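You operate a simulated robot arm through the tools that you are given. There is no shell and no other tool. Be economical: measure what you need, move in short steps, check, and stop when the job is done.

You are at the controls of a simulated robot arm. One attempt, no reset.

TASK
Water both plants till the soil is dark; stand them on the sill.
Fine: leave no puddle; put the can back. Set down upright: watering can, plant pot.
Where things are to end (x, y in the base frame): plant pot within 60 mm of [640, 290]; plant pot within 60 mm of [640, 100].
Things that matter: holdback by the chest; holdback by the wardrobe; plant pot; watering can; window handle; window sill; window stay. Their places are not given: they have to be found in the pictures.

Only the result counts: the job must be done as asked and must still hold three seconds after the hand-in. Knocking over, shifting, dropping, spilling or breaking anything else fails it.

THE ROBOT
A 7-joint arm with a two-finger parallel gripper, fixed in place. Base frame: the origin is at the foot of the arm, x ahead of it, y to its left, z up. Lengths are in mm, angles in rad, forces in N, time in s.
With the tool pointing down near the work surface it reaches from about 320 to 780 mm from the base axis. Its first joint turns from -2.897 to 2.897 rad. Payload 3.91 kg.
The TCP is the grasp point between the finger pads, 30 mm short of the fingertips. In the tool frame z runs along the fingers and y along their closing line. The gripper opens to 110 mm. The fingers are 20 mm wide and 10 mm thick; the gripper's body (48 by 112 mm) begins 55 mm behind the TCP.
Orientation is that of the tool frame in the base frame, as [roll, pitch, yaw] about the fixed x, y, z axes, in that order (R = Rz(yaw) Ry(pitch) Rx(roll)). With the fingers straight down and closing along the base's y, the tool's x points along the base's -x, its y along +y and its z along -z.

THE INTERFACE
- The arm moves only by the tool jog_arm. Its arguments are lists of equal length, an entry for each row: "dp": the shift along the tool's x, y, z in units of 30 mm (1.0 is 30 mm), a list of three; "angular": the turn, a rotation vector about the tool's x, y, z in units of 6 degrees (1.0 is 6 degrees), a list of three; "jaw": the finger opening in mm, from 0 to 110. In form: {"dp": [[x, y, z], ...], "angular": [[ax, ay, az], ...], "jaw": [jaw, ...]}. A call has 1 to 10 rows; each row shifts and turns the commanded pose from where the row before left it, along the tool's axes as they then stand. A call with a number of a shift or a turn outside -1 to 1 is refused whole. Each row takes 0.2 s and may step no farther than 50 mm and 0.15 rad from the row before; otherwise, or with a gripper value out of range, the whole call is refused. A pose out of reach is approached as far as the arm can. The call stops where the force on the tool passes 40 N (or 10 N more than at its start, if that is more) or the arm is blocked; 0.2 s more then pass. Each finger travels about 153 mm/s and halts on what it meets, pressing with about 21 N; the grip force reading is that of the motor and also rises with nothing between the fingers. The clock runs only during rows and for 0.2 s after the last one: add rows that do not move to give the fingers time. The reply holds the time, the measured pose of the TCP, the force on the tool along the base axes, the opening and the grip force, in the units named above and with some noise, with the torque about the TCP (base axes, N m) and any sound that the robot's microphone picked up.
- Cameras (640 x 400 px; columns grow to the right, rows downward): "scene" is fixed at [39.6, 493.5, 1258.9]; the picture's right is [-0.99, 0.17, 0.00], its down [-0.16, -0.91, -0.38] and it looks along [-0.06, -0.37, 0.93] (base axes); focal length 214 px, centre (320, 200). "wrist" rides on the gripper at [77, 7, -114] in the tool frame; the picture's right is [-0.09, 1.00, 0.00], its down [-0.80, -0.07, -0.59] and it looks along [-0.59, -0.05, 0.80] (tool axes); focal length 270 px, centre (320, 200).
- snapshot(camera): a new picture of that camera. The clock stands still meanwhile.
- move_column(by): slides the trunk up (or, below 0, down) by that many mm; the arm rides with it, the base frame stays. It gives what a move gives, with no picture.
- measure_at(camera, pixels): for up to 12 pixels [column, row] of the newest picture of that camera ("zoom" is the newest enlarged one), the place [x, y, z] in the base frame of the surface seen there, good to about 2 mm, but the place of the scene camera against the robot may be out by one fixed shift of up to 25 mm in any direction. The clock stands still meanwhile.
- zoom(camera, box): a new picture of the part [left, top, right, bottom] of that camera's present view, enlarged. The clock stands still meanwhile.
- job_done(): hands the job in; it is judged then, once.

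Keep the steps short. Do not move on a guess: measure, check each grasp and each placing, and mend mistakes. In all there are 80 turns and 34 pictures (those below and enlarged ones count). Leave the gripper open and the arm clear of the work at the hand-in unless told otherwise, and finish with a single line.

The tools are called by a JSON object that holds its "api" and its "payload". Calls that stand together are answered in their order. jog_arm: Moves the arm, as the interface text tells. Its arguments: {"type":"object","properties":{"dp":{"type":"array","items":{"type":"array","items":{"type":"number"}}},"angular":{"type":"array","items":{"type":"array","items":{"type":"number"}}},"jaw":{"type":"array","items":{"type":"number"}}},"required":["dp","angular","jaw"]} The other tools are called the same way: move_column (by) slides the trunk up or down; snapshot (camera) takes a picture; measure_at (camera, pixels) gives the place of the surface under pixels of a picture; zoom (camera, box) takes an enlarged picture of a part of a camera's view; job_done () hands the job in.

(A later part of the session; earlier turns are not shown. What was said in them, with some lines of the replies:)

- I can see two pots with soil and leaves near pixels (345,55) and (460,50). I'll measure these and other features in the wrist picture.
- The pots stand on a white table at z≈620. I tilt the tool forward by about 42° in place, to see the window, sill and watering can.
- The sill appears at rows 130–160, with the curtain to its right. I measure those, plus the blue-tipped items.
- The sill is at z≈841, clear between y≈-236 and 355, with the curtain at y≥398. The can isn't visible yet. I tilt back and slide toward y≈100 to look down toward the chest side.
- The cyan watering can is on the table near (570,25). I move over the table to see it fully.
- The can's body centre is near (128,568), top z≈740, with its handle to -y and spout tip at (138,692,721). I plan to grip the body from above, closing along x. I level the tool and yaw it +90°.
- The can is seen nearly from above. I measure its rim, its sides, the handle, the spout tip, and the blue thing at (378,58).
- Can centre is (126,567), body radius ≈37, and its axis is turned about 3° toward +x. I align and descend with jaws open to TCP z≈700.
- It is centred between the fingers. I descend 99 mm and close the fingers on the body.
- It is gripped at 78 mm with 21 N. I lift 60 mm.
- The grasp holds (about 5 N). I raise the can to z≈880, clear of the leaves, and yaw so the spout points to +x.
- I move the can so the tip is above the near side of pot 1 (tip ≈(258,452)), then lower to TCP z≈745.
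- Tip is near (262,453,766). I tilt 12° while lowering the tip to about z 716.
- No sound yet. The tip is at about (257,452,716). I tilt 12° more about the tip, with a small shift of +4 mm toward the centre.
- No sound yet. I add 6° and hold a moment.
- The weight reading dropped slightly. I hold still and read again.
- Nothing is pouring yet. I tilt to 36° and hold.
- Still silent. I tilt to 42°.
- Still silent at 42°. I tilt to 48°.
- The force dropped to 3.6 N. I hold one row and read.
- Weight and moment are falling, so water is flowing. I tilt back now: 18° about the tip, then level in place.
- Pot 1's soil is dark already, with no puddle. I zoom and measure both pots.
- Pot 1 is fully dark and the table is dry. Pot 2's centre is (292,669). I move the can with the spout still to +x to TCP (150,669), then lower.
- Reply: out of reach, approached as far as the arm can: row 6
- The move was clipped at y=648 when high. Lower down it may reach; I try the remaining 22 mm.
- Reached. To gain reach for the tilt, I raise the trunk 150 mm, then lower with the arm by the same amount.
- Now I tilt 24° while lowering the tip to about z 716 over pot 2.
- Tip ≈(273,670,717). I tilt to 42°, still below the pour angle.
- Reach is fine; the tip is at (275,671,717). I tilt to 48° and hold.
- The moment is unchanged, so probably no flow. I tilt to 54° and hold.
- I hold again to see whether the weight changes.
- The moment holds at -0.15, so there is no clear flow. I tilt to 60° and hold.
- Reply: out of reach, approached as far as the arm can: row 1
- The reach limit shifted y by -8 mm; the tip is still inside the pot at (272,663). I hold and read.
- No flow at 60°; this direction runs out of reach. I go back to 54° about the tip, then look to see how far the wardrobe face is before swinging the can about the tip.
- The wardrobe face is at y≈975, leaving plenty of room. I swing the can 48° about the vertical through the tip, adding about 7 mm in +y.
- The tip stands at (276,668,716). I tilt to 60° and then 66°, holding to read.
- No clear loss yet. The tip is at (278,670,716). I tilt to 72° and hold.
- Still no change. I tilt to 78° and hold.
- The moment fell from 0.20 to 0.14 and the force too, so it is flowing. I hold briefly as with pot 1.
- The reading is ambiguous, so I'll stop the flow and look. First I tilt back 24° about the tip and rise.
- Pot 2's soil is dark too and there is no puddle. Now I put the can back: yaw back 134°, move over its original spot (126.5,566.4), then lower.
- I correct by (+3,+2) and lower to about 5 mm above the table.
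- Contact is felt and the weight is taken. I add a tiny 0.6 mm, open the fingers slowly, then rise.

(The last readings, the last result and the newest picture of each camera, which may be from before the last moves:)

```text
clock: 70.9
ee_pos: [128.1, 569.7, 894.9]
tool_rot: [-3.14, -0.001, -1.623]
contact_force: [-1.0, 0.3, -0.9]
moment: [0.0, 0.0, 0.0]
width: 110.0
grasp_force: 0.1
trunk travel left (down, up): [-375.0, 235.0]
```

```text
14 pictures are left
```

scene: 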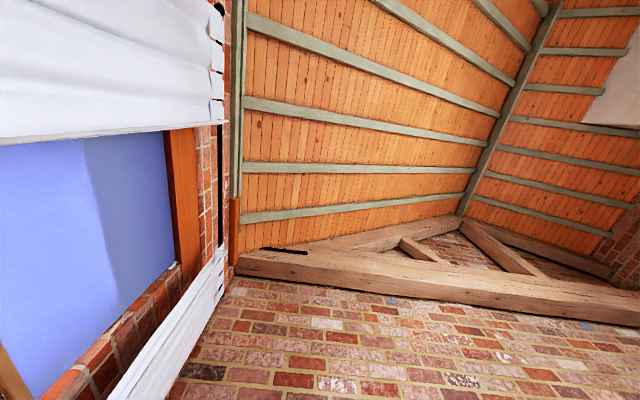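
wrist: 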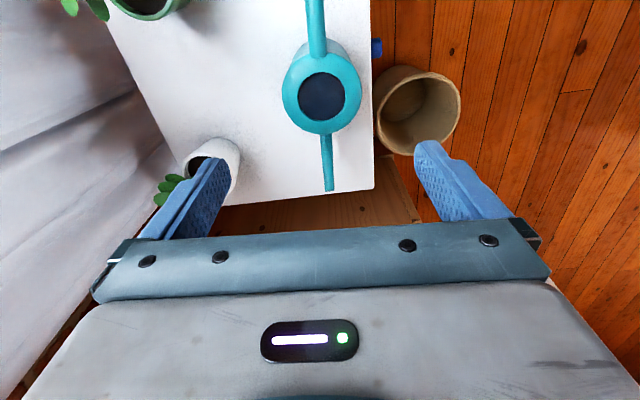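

The can is back upright in place. For the pots I'll use a 45° slanted grasp from the robot side, clear of the leaves. I move toward pot 1, yaw to approach along 45° in plan, and tilt the tool 45°.

{"api": "jog_arm", "payload": {"dp": [[1, -0.5, 0], [1, -0.5, 0], [1, -0.5, 0], [1, -0.5, 0], [1, -0.5, 0], [1, -0.5, 0], [0, 0, 0], [0, 0, 0], [0, 0, 0], [0, 0, 0]], "angular": [[0, 0, 0], [0, 0, 1], [0, 0, 0], [0, 0, 0], [0, 0, 0], [0, 0, 0], [0, 0, 1], [0, 0, 1], [0, 0, 1], [0, 0, 1]], "jaw": [110, 110, 110, 110, 110, 110, 110, 110, 110, 110]}}

{"api": "jog_arm", "payload": {"dp": [[0, 0, 0], [0, 0, 0], [0, 0, 0], [0, 0, 0], [0, 0, 0], [0, 0, 0], [0, 0, 0], [0, 0, 0], [0, 0, 0], [0, 0, 0]], "angular": [[0, 0, 1], [0, 0, 1], [0, -1, 0], [0, -1, 0], [0, -1, 0], [0, -1, 0], [0, -1, 0], [0, -1, 0], [0, -1, 0], [0, -0.5, 0]], "jaw": [110, 110, 110, 110, 110, 110, 110, 110, 110, 110]}}

{"api": "snapshot", "payload": {"camera": "wrist"}}

```text
clock: 73.1
ee_pos: [195.8, 378.3, 897.2]
tool_rot: [-3.142, 0.0, -2.15]
contact_force: [-0.3, 0.3, 0.6]
moment: [-0.01, 0.02, 0.0]
width: 109.9
grasp_force: 0.0
trunk travel left (down, up): [-375.0, 235.0]
```

```text
clock: 75.3
ee_pos: [196.1, 377.9, 897.2]
tool_rot: [-3.141, 0.785, -2.356]
contact_force: [0.1, -0.5, 0.2]
moment: [0.03, 0.0, 0.0]
width: 110.2
grasp_force: 0.1
trunk travel left (down, up): [-375.0, 235.0]
```

```text
13 pictures are left
```

wrist: 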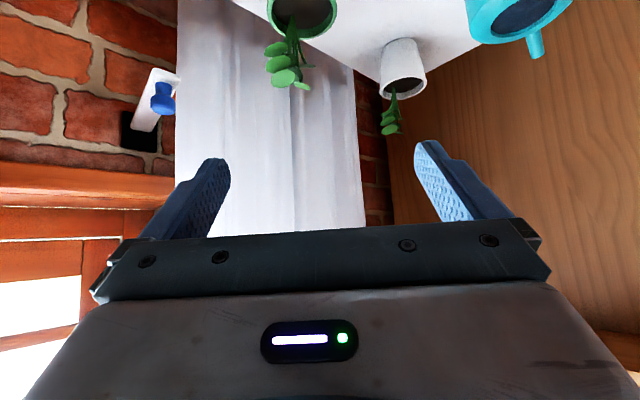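

Pot 1 and its leaves are in view. I lower to the pre-grasp point, about 120 mm back along the approach line.

{"api": "jog_arm", "payload": {"dp": [[0.68, 0, 0.68], [0.68, 0, 0.68], [0.68, 0, 0.68], [0.68, -0.21, 0.68], [0.1, 0, 1], [0, 0, 0.26], [0, 0, 0]], "angular": [[0, 0, 0], [0, 0, 0], [0, 0, 0], [0, 0, 0], [0, 0, 0], [0, 0, 0], [0, 0, 0]], "jaw": [110, 110, 110, 110, 110, 110, 110]}}

{"api": "snapshot", "payload": {"camera": "wrist"}}

```text
clock: 76.9
ee_pos: [216.1, 400.0, 750.8]
tool_rot: [-3.141, 0.784, -2.357]
contact_force: [1.1, 0.1, -0.1]
moment: [-0.01, 0.01, 0.02]
width: 109.8
grasp_force: 0.0
out of reach, approached as far as the arm can: row 4
trunk travel left (down, up): [-375.0, 235.0]
```

```text
12 pictures are left
```

wrist: 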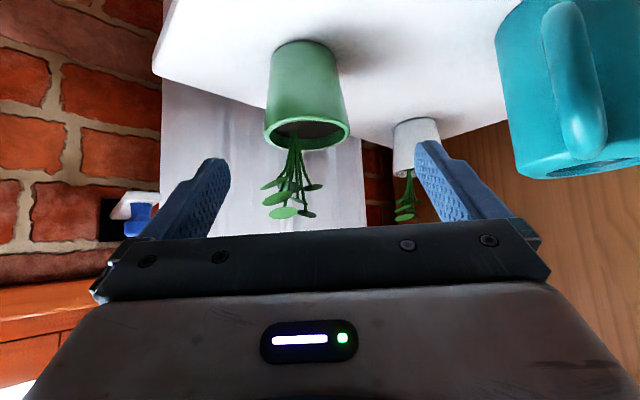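

I measure pot 1's rim edges and body from here. Row 4 met a reach limit going low, so I'll also use the trunk to descend.

{"api": "measure_at", "payload": {"camera": "wrist", "pixels": [[307, 128], [268, 125], [346, 125], [306, 100], [306, 60], [272, 60], [341, 60], [282, 213], [303, 215], [275, 100], [342, 100], [306, 142]]}}

```text
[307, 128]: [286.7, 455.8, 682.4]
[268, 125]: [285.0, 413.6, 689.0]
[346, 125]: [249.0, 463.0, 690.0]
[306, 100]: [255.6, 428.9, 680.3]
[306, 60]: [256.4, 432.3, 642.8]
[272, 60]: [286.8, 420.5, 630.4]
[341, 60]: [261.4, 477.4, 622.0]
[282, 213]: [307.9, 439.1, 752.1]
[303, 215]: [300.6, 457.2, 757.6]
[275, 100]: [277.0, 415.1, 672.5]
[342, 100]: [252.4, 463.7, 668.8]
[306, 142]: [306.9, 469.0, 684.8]
```

Pot 1's centre is (281,449), radius ≈33, leaves on the far side. I centre laterally, lower the trunk 85 mm, then advance horizontally.

{"api": "jog_arm", "payload": {"dp": [[0, -0.38, 0], [0, 0, 0]], "angular": [[0, 0, 0], [0, 0, 0]], "jaw": [110, 110]}}

{"api": "move_column", "payload": {"by": -85}}

{"api": "jog_arm", "payload": {"dp": [[-0.634, 0, 0.634], [-0.634, 0, 0.634], [-0.634, 0, 0.634], [0, 0, 0]], "angular": [[0, 0, 0], [0, 0, 0], [0, 0, 0], [0, 0, 0]], "jaw": [110, 110, 110, 110]}}

```text
clock: 77.5
ee_pos: [224.9, 391.5, 751.9]
tool_rot: [3.14, 0.786, -2.359]
contact_force: [0.6, 0.1, 0.3]
moment: [0.01, 0.01, 0.0]
width: 110.2
grasp_force: 0.0
trunk travel left (down, up): [-375.0, 235.0]
```

```text
clock: 78.7
ee_pos: [225.3, 391.8, 667.3]
tool_rot: [3.14, 0.785, -2.359]
contact_force: [0.2, -0.7, 0.5]
moment: [0.0, 0.03, -0.03]
width: 109.6
grasp_force: 0.2
trunk travel left (down, up): [-290.0, 320.0]
```

```text
clock: 79.7
ee_pos: [282.4, 451.9, 668.7]
tool_rot: [-3.141, 0.787, -2.359]
contact_force: [0.5, -0.1, 0.8]
moment: [0.01, -0.01, 0.0]
width: 110.1
grasp_force: 0.0
trunk travel left (down, up): [-290.0, 320.0]
```

The fingers straddle the pot. I close on it and check with a picture.

{"api": "jog_arm", "payload": {"dp": [[0, 0, 0], [0, 0, 0], [0, 0, 0], [0, 0, 0]], "angular": [[0, 0, 0], [0, 0, 0], [0, 0, 0], [0, 0, 0]], "jaw": [85, 70, 50, 50]}}

{"api": "snapshot", "payload": {"camera": "wrist"}}

```text
clock: 80.7
ee_pos: [281.1, 451.4, 666.6]
tool_rot: [3.141, 0.784, -2.358]
contact_force: [1.3, -0.7, 0.6]
moment: [0.0, -0.03, -0.04]
width: 70.9
grasp_force: 20.3
trunk travel left (down, up): [-290.0, 320.0]
```

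```text
11 pictures are left
```

wrist: 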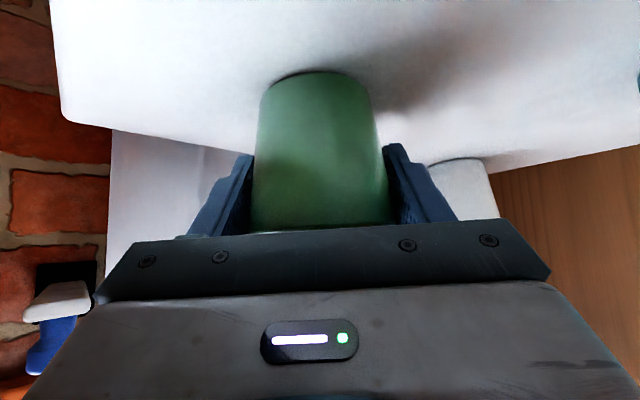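

The green pot is gripped (70.9 mm). I lift with the trunk and check the hold.

{"api": "move_column", "payload": {"by": 40}}

{"api": "move_column", "payload": {"by": 250}}

{"api": "snapshot", "payload": {"camera": "wrist"}}

```text
clock: 81.6
ee_pos: [281.7, 450.3, 706.8]
tool_rot: [-3.141, 0.784, -2.357]
contact_force: [0.3, -0.3, -2.7]
moment: [0.0, 0.01, 0.02]
width: 71.0
grasp_force: 21.2
trunk travel left (down, up): [-330.0, 280.0]
```

```text
clock: 84.2
ee_pos: [282.1, 451.2, 958.1]
tool_rot: [-3.141, 0.784, -2.357]
contact_force: [0.1, -0.4, -3.2]
moment: [0.01, -0.01, -0.01]
width: 70.9
grasp_force: 21.2
trunk travel left (down, up): [-580.0, 30.0]
```

```text
10 pictures are left
```

wrist: 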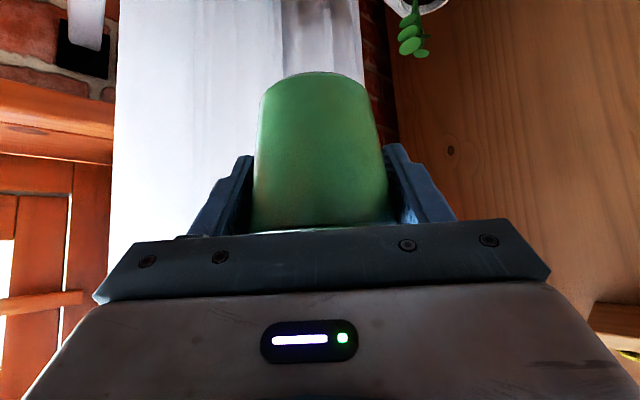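

The pot holds firmly. I move toward -y to y≈276 and then turn the tool 25° about the vertical, so it faces the window.

{"api": "jog_arm", "payload": {"dp": [[0.486, -0.687, -0.486], [0.486, -0.687, -0.486], [0.486, -0.687, -0.486], [0.486, -0.687, -0.486], [0.486, -0.687, -0.486], [0.486, -0.687, -0.486], [0, 0, 0], [0, 0, 0], [0, 0, 0], [0, 0, 0]], "angular": [[0, 0, 0], [0, 0, 0], [0, 0, 0], [0, 0, 0], [0, 0, 0], [0, 0, 0], [0.737, 0, 0.737], [0.737, 0, 0.737], [0.737, 0, 0.737], [0.737, 0, 0.737]], "jaw": [50, 50, 50, 50, 50, 50, 50, 50, 50, 50]}}

{"api": "snapshot", "payload": {"camera": "wrist"}}

```text
clock: 86.3
ee_pos: [315.7, 335.0, 948.6]
tool_rot: [-3.141, 0.784, -2.793]
contact_force: [0.0, 0.5, -3.4]
moment: [0.01, 0.04, 0.03]
width: 70.8
grasp_force: 21.7
out of reach, approached as far as the arm can: row 4, 5, 6
trunk travel left (down, up): [-580.0, 30.0]
```

```text
9 pictures are left
```

wrist: 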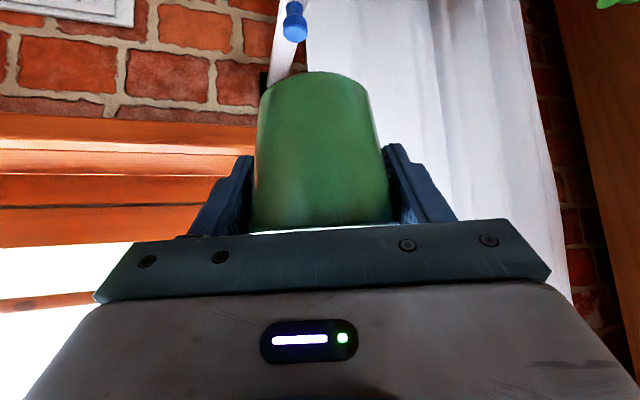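

The near inner limit was met on the way, and the pose is now (316,335,949). I slide sideways first, clear of the curtain edge, with some forward motion.

{"api": "jog_arm", "payload": {"dp": [[-0.42, -1, 0.42], [-0.42, -1, 0.42], [-0.42, -1, 0.42], [-0.42, -1, 0.42], [-0.42, -1, 0.42], [-0.67, -0.37, 0.67], [0, 0, 0]], "angular": [[0, 0, 0], [0, 0, 0], [0, 0, 0], [0, 0, 0], [0, 0, 0], [0, 0, 0], [0, 0, 0]], "jaw": [50, 50, 50, 50, 50, 50, 50]}}

{"api": "snapshot", "payload": {"camera": "wrist"}}

```text
clock: 88.0
ee_pos: [483.7, 225.7, 948.3]
tool_rot: [3.14, 0.786, -2.792]
contact_force: [-0.3, 0.4, -3.6]
moment: [-0.01, 0.01, -0.03]
width: 70.7
grasp_force: 20.7
trunk travel left (down, up): [-580.0, 30.0]
```

```text
8 pictures are left
```

wrist: 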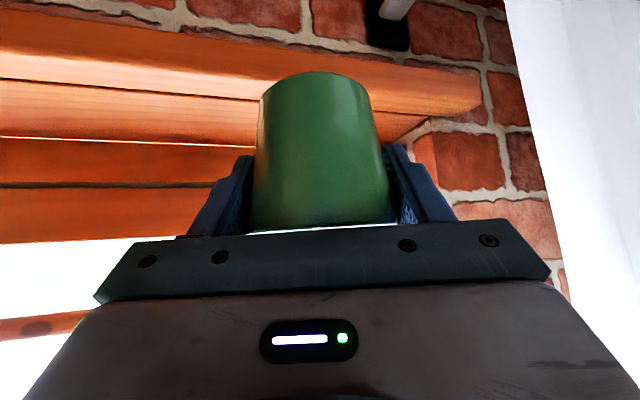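

The sill, the right reveal and the frame are visible. I measure their limits.

{"api": "measure_at", "payload": {"camera": "wrist", "pixels": [[475, 95], [430, 90], [405, 128], [420, 170], [100, 60], [100, 100], [100, 133], [100, 160], [100, 210], [430, 200], [440, 115], [200, 200]]}}

```text
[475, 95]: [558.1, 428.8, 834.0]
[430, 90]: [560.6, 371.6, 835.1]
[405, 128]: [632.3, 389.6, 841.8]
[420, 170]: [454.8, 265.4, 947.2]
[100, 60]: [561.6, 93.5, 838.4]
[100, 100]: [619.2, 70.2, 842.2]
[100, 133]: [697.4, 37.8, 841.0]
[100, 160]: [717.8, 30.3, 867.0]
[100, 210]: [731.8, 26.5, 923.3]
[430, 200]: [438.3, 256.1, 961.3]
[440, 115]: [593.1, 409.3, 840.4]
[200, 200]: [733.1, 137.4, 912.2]
```

The sill spans x 561–705, the frame is at x≥717 and the reveal at y≈400. I advance 159 mm to (632,282) above the sill.

{"api": "jog_arm", "payload": {"dp": [[-0.623, 0, 0.623], [-0.623, 0.07, 0.623], [-0.623, 0, 0.623], [-0.623, 0, 0.623], [-0.623, 0, 0.623], [-0.623, 0, 0.623], [0, 0, 0]], "angular": [[0, 0, 0], [0, 0, 0], [0, 0, 0], [0, 0, 0], [0, 0, 0], [0, 0, 0], [0, 0, 0]], "jaw": [50, 50, 50, 50, 50, 50, 50]}}

{"api": "jog_arm", "payload": {"dp": [[0.64, 0, 0.64], [0.62, 0, 0.62], [0, 0, 0]], "angular": [[0, 0, 0], [0, 0, 0], [0, 0, 0]], "jaw": [50, 50, 50]}}

```text
clock: 89.5
ee_pos: [626.2, 280.9, 947.1]
tool_rot: [3.141, 0.785, -2.793]
contact_force: [-0.7, 0.0, -3.4]
moment: [0.02, 0.01, -0.02]
width: 71.1
grasp_force: 21.0
trunk travel left (down, up): [-580.0, 30.0]
```

```text
clock: 90.3
ee_pos: [627.8, 279.7, 897.2]
tool_rot: [3.14, 0.785, -2.793]
contact_force: [0.6, -1.1, -2.4]
moment: [-0.03, 0.03, -0.01]
width: 70.8
grasp_force: 21.1
trunk travel left (down, up): [-580.0, 30.0]
```

Pot bottom is about 10 mm above the sill. I lower in small steps to contact.

{"api": "jog_arm", "payload": {"dp": [[0.17, 0, 0.17], [0.047, 0, 0.047], [0.035, 0, 0.035], [0, 0, 0]], "angular": [[0, 0, 0], [0, 0, 0], [0, 0, 0], [0, 0, 0]], "jaw": [50, 50, 50, 50]}}

```text
clock: 91.3
ee_pos: [628.0, 278.8, 887.4]
tool_rot: [-3.141, 0.787, -2.791]
contact_force: [2.8, 2.9, 11.3]
moment: [0.12, 0.11, -0.17]
width: 71.3
grasp_force: 21.1
trunk travel left (down, up): [-580.0, 30.0]
```

Firm contact on the sill. I ease up 0.7 mm, open slowly, then withdraw back along the tool axis.

{"api": "jog_arm", "payload": {"dp": [[-0.016, 0, -0.016], [0, 0, 0], [0, 0, 0], [0, 0, 0], [0, 0, 0]], "angular": [[0, 0, 0], [0, 0, 0], [0, 0, 0], [0, 0, 0], [0, 0, 0]], "jaw": [68, 76, 90, 105, 105]}}

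{"api": "jog_arm", "payload": {"dp": [[0, 0, -0.9], [0, 0, -0.9], [0, 0, -0.9], [0, 0, -0.9], [0, 0, -0.9], [0, 0, 0]], "angular": [[0, 0, 0], [0, 0, 0], [0, 0, 0], [0, 0, 0], [0, 0, 0], [0, 0, 0]], "jaw": [105, 105, 105, 105, 105, 105]}}

{"api": "snapshot", "payload": {"camera": "wrist"}}

```text
clock: 92.5
ee_pos: [628.6, 279.6, 887.3]
tool_rot: [3.141, 0.785, -2.794]
contact_force: [0.4, -0.4, 1.0]
moment: [-0.02, 0.0, 0.01]
width: 105.1
grasp_force: 0.0
trunk travel left (down, up): [-580.0, 30.0]
```

```text
clock: 94.0
ee_pos: [540.8, 247.7, 978.1]
tool_rot: [3.141, 0.786, -2.796]
contact_force: [-0.3, -0.6, -0.4]
moment: [0.0, 0.01, 0.0]
width: 105.0
grasp_force: 0.1
trunk travel left (down, up): [-580.0, 30.0]
```

```text
7 pictures are left
```

wrist: 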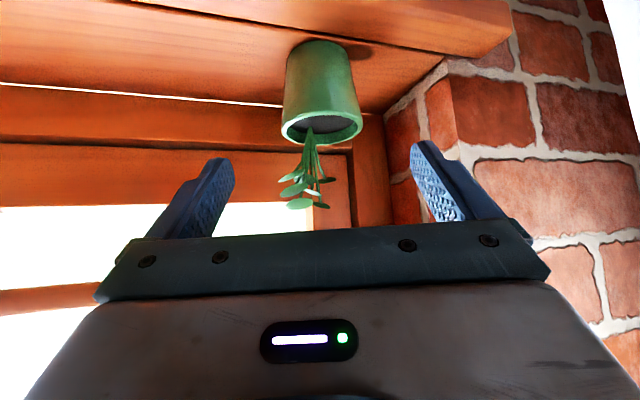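

The green pot stands upright on the sill at about (628,280). Now pot 2: I retreat while levelling the tool, then travel to the table side.

{"api": "jog_arm", "payload": {"dp": [[0.64, 0, -0.64], [0.7, 0, -0.57], [0.75, 0, -0.5], [0.79, 0, -0.42], [0.83, 0, -0.34], [0.86, 0, -0.26], [0.88, 0, -0.18], [0.9, 0, -0.09]], "angular": [[0, 0.94, 0], [0, 0.94, 0], [0, 0.94, 0], [0, 0.94, 0], [0, 0.94, 0], [0, 0.94, 0], [0, 0.94, 0], [0, 0.92, 0]], "jaw": [110, 110, 110, 110, 110, 110, 110, 110]}}

{"api": "jog_arm", "payload": {"dp": [[-0.1, 0.97, 0], [-0.1, 0.97, 0], [-0.1, 0.97, 0], [-0.1, 0.97, 0], [-0.1, 0.97, 0], [-0.1, 0.97, 0], [-0.1, 0.97, 0], [-0.1, 0.97, 0], [-0.1, 0.97, 0], [-0.1, 0.97, 0]], "angular": [[0, 0, 0], [0, 0, 0], [0, 0, 0], [0, 0, 0], [0, 0, 0], [0, 0, 0], [0, 0, 0], [0, 0, 0], [0, 0, 0], [0, 0, 0]], "jaw": [110, 110, 110, 110, 110, 110, 110, 110, 110, 110]}}

{"api": "jog_arm", "payload": {"dp": [[-0.1, 0.97, 0], [-0.1, 0.97, 0], [-0.1, 0.97, 0], [-0.1, 0.97, 0], [0, 0, 0], [0, 0, 0], [0, 0, 0], [0, 0, 0], [0, 0, 0], [0, 0, 0]], "angular": [[0, 0, 0], [0, 0, 0], [0, 0, 0], [0, 0, 0], [0, 0, -1], [0, 0, -1], [0, 0, -1], [0, 0, -1], [0, 0, -1], [0, 0, -1]], "jaw": [110, 110, 110, 110, 110, 110, 110, 110, 110, 110]}}

{"api": "jog_arm", "payload": {"dp": [[0, 0, 0], [0, 0, 0], [0, 0, 0], [0, 0, 0], [0, 0, 0], [0, 0, 0], [0, 0, 0], [0, 0, 0], [0, 0, 0], [0, 0, 0]], "angular": [[0, 0, -1], [0, -1, 0], [0, -1, 0], [0, -1, 0], [0, -1, 0], [0, -1, 0], [0, -1, 0], [0, -1, 0], [0, -0.5, 0], [0, 0, 0]], "jaw": [110, 110, 110, 110, 110, 110, 110, 110, 110, 110]}}

```text
clock: 95.8
ee_pos: [336.4, 171.2, 980.9]
tool_rot: [3.141, 0.001, -2.794]
contact_force: [0.6, -1.1, 0.1]
moment: [0.01, 0.01, -0.04]
width: 109.8
grasp_force: 0.0
trunk travel left (down, up): [-580.0, 30.0]
```

```text
clock: 98.0
ee_pos: [264.1, 456.0, 980.6]
tool_rot: [-3.139, 0.0, -2.793]
contact_force: [0.7, 0.3, 0.1]
moment: [-0.01, 0.01, 0.0]
width: 110.0
grasp_force: 0.1
trunk travel left (down, up): [-580.0, 30.0]
```

```text
clock: 100.2
ee_pos: [237.7, 569.3, 981.0]
tool_rot: [3.141, 0.0, -2.165]
contact_force: [-0.2, 0.1, 0.2]
moment: [0.01, 0.02, 0.02]
width: 109.9
grasp_force: 0.0
trunk travel left (down, up): [-580.0, 30.0]
```

```text
clock: 102.3
ee_pos: [236.0, 571.5, 983.2]
tool_rot: [-3.141, 0.785, -2.062]
contact_force: [0.5, 0.2, -0.4]
moment: [0.0, -0.01, 0.01]
width: 110.0
grasp_force: 0.0
trunk travel left (down, up): [-580.0, 30.0]
```

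Now I lower the trunk 230 mm and look at pot 2.

{"api": "move_column", "payload": {"by": -230}}

{"api": "snapshot", "payload": {"camera": "wrist"}}

```text
clock: 104.8
ee_pos: [236.5, 571.4, 751.0]
tool_rot: [3.142, 0.785, -2.062]
contact_force: [0.5, 0.6, -0.1]
moment: [0.0, 0.0, 0.0]
width: 110.2
grasp_force: 0.0
trunk travel left (down, up): [-350.0, 260.0]
```

```text
6 pictures are left
```

wrist: 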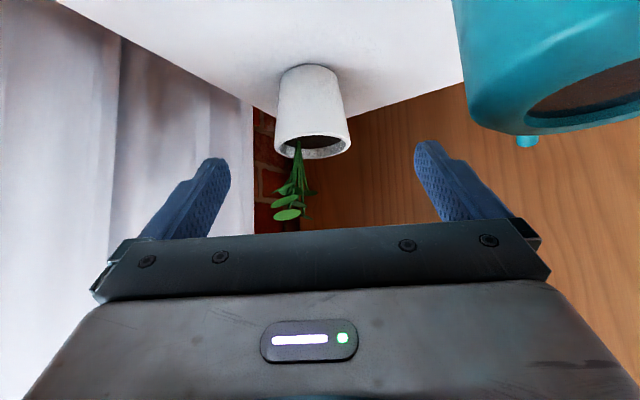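

{"api": "measure_at", "payload": {"camera": "wrist", "pixels": [[312, 110], [312, 85], [279, 130], [349, 130], [315, 155], [314, 145], [286, 212], [315, 133]]}}

```text
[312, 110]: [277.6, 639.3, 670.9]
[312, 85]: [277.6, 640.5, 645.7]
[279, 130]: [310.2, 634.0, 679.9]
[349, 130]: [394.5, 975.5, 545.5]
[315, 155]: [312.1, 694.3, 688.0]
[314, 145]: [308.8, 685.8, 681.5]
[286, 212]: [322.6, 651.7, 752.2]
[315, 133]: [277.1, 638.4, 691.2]
```

Pot 2's centre is (294,667). I centre laterally and advance along the approach line to TCP z≈667.

{"api": "jog_arm", "payload": {"dp": [[-0.13, -0.19, 0.92], [-0.13, 0, 0.92], [-0.13, 0, 0.92], [-0.13, 0, 0.92], [-0.13, 0, 0.92], [0, 0, 0]], "angular": [[0, 0, 0], [0, 0, 0], [0, 0, 0], [0, 0, 0], [0, 0, 0], [0, 0, 0]], "jaw": [110, 110, 110, 110, 110, 110]}}

```text
clock: 106.2
ee_pos: [296.6, 669.8, 667.0]
tool_rot: [-3.141, 0.784, -2.061]
contact_force: [-0.1, -0.1, 0.2]
moment: [-0.01, -0.01, -0.02]
width: 109.9
grasp_force: 0.1
trunk travel left (down, up): [-350.0, 260.0]
```

In place around pot 2. I close the fingers, then lift 40 mm with the trunk.

{"api": "jog_arm", "payload": {"dp": [[0, 0, 0], [0, 0, 0], [0, 0, 0], [0, 0, 0]], "angular": [[0, 0, 0], [0, 0, 0], [0, 0, 0], [0, 0, 0]], "jaw": [85, 70, 50, 50]}}

{"api": "move_column", "payload": {"by": 40}}

```text
clock: 107.2
ee_pos: [297.1, 668.1, 668.6]
tool_rot: [3.141, 0.785, -2.059]
contact_force: [1.9, -0.3, 0.5]
moment: [0.09, -0.04, -0.01]
width: 69.8
grasp_force: 21.4
trunk travel left (down, up): [-350.0, 260.0]
```

```text
clock: 108.0
ee_pos: [295.3, 669.1, 708.8]
tool_rot: [3.141, 0.783, -2.062]
contact_force: [0.4, -0.8, -3.8]
moment: [-0.01, 0.01, -0.05]
width: 69.3
grasp_force: 21.5
trunk travel left (down, up): [-390.0, 220.0]
```

The white pot is held (69 mm). I raise the trunk 212 mm, then retreat toward the base to about (250,433).

{"api": "move_column", "payload": {"by": 212}}

{"api": "jog_arm", "payload": {"dp": [[0.676, -0.296, -0.676], [0.676, -0.296, -0.676], [0.676, -0.296, -0.676], [0.676, -0.296, -0.676], [0.676, -0.296, -0.676], [0.676, -0.296, -0.676], [0.676, -0.296, -0.676], [0.676, -0.296, -0.676], [0, 0, 0]], "angular": [[0, 0, 0], [0, 0, 0], [0, 0, 0], [0, 0, 0], [0, 0, 0], [0, 0, 0], [0, 0, 0], [0, 0, 0], [0, 0, 0]], "jaw": [50, 50, 50, 50, 50, 50, 50, 50, 50]}}

```text
clock: 110.3
ee_pos: [297.1, 669.2, 920.7]
tool_rot: [-3.141, 0.783, -2.062]
contact_force: [0.0, 0.0, -3.8]
moment: [0.02, -0.01, 0.02]
width: 69.7
grasp_force: 20.7
trunk travel left (down, up): [-602.0, 8.0]
```

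```text
clock: 112.3
ee_pos: [251.4, 430.9, 919.6]
tool_rot: [-3.14, 0.785, -2.059]
contact_force: [-0.3, 0.5, -2.9]
moment: [0.02, 0.01, 0.01]
width: 69.7
grasp_force: 21.0
trunk travel left (down, up): [-602.0, 8.0]
```

As planned. Now I swing about the base axis by 34°, keeping the radius at 500.

{"api": "jog_arm", "payload": {"dp": [[0.021, -0.988, -0.021], [0.021, -0.988, -0.021], [0.021, -0.988, -0.021], [0.021, -0.988, -0.021], [0.021, -0.988, -0.021], [0.021, -0.988, -0.021], [0.021, -0.988, -0.021], [0.021, -0.988, -0.021], [0.021, -0.988, -0.021], [0.021, -0.988, -0.021]], "angular": [[0.401, 0, 0.401], [0.401, 0, 0.401], [0.401, 0, 0.401], [0.401, 0, 0.401], [0.401, 0, 0.401], [0.401, 0, 0.401], [0.401, 0, 0.401], [0.401, 0, 0.401], [0.401, 0, 0.401], [0.401, 0, 0.401]], "jaw": [50, 50, 50, 50, 50, 50, 50, 50, 50, 50]}}

{"api": "jog_arm", "payload": {"dp": [[0.021, -0.988, -0.021], [0.021, -0.988, -0.021], [0.021, -0.988, -0.021], [0.021, -0.988, -0.021], [0, 0, 0]], "angular": [[0.401, 0, 0.401], [0.401, 0, 0.401], [0.401, 0, 0.401], [0.401, 0, 0.401], [0, 0, 0]], "jaw": [50, 50, 50, 50, 50]}}

{"api": "snapshot", "payload": {"camera": "wrist"}}

```text
clock: 114.5
ee_pos: [458.3, 224.4, 920.7]
tool_rot: [-3.141, 0.785, -2.657]
contact_force: [-0.1, -0.5, -3.6]
moment: [0.02, -0.01, -0.03]
width: 69.8
grasp_force: 21.1
trunk travel left (down, up): [-602.0, 8.0]
```

```text
clock: 115.7
ee_pos: [501.1, 117.8, 919.7]
tool_rot: [3.142, 0.787, -2.894]
contact_force: [-0.1, 0.4, -3.7]
moment: [0.04, -0.05, 0.0]
width: 69.7
grasp_force: 20.7
trunk travel left (down, up): [-602.0, 8.0]
```

```text
5 pictures are left
```

wrist: 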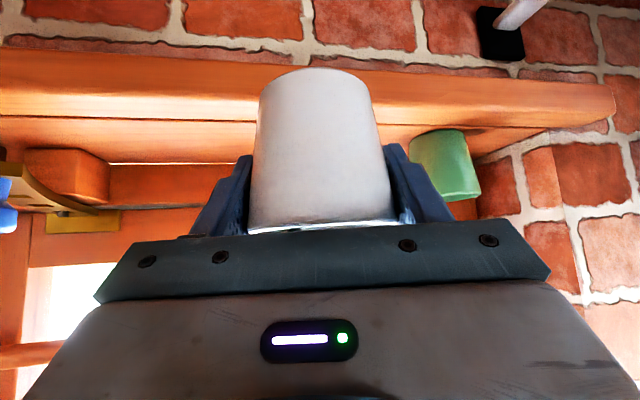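

The path ahead looks free; the stay is at the left. I measure it for clearance.

{"api": "measure_at", "payload": {"camera": "wrist", "pixels": [[110, 218], [100, 170], [10, 185], [5, 215], [60, 200], [180, 130]]}}

```text
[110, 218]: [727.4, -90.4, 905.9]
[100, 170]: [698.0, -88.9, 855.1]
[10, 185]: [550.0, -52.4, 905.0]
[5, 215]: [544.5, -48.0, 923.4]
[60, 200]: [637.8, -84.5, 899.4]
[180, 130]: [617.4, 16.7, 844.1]
```

The stay is at y≤-48, well away. I advance to (628,105) above the sill.

{"api": "jog_arm", "payload": {"dp": [[-0.707, -0.364, 0.707], [-0.707, -0.364, 0.707], [-0.707, -0.364, 0.707], [-0.707, -0.364, 0.707], [0, 0, 0]], "angular": [[0, 0, 0], [0, 0, 0], [0, 0, 0], [0, 0, 0], [0, 0, 0]], "jaw": [50, 50, 50, 50, 50]}}

{"api": "jog_arm", "payload": {"dp": [[0.33, 0, 0.33], [0.26, 0, 0.26], [0, 0, 0]], "angular": [[0, 0, 0], [0, 0, 0], [0, 0, 0]], "jaw": [50, 50, 50]}}

```text
clock: 116.9
ee_pos: [627.6, 102.7, 922.8]
tool_rot: [3.14, 0.782, -2.895]
contact_force: [0.6, -0.3, -4.6]
moment: [0.01, -0.01, -0.01]
width: 69.5
grasp_force: 20.9
trunk travel left (down, up): [-602.0, 8.0]
```

```text
clock: 117.7
ee_pos: [626.8, 103.4, 895.3]
tool_rot: [-3.141, 0.785, -2.895]
contact_force: [-0.5, 1.1, -3.2]
moment: [0.02, 0.01, -0.01]
width: 69.6
grasp_force: 21.5
trunk travel left (down, up): [-602.0, 8.0]
```

About 7 mm to go. I lower in small steps to contact.

{"api": "jog_arm", "payload": {"dp": [[0.11, 0, 0.11], [0.035, 0, 0.035], [0.03, 0, 0.03], [0, 0, 0]], "angular": [[0, 0, 0], [0, 0, 0], [0, 0, 0], [0, 0, 0]], "jaw": [50, 50, 50, 50]}}

```text
clock: 118.7
ee_pos: [626.6, 103.1, 889.2]
tool_rot: [3.141, 0.788, -2.895]
contact_force: [-0.3, 2.2, 3.2]
moment: [0.13, 0.25, -0.03]
width: 69.6
grasp_force: 21.4
trunk travel left (down, up): [-602.0, 8.0]
```

Contact made. I open slowly and withdraw along the tool axis.

{"api": "jog_arm", "payload": {"dp": [[0, 0, 0], [0, 0, 0], [0, 0, 0], [0, 0, 0], [0, 0, 0]], "angular": [[0, 0, 0], [0, 0, 0], [0, 0, 0], [0, 0, 0], [0, 0, 0]], "jaw": [67, 75, 90, 105, 105]}}

{"api": "jog_arm", "payload": {"dp": [[0, 0, -0.9], [0, 0, -0.9], [0, 0, -0.9], [0, 0, -0.9], [0, 0, -0.9], [0.64, 0, -0.64], [0.64, 0, -0.64], [0, 0, 0]], "angular": [[0, 0, 0], [0, 0, 0], [0, 0, 0], [0, 0, 0], [0, 0, 0], [0, 0, 0], [0, 0, 0], [0, 0, 0]], "jaw": [105, 105, 105, 105, 105, 105, 105, 105]}}

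{"api": "snapshot", "payload": {"camera": "wrist"}}

```text
clock: 119.9
ee_pos: [626.5, 102.5, 888.8]
tool_rot: [3.141, 0.785, -2.893]
contact_force: [-1.1, -0.7, 0.7]
moment: [0.01, -0.02, 0.0]
width: 104.9
grasp_force: 0.1
trunk travel left (down, up): [-602.0, 8.0]
```

```text
clock: 121.7
ee_pos: [483.2, 64.4, 983.3]
tool_rot: [3.141, 0.784, -2.891]
contact_force: [0.2, -0.9, -0.7]
moment: [0.01, -0.02, 0.0]
width: 105.2
grasp_force: 0.1
trunk travel left (down, up): [-602.0, 8.0]
```

```text
4 pictures are left
```

wrist: 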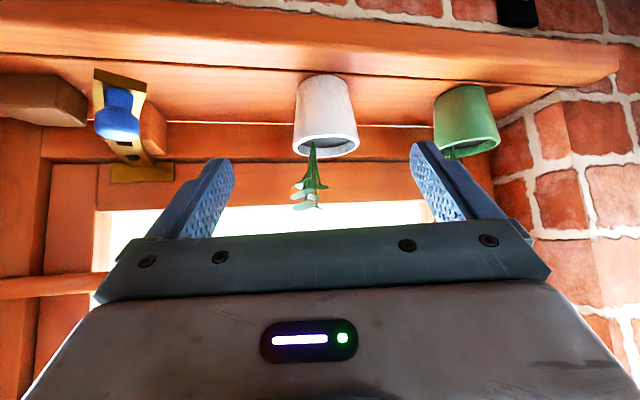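

Both pots stand upright on the sill, at about (628,280) and (627,103). Both soils are dark, the can is back upright, no puddle showed in the pictures, and the gripper is open and clear. I hand in.

{"api": "job_done", "payload": {}}

```text
The job is handed in.
```

Job handed in: both plants are watered until the soil was dark and stand upright on the sill at about (628, 280) and (627, 103), the can is back upright in its place, and I saw no puddle.
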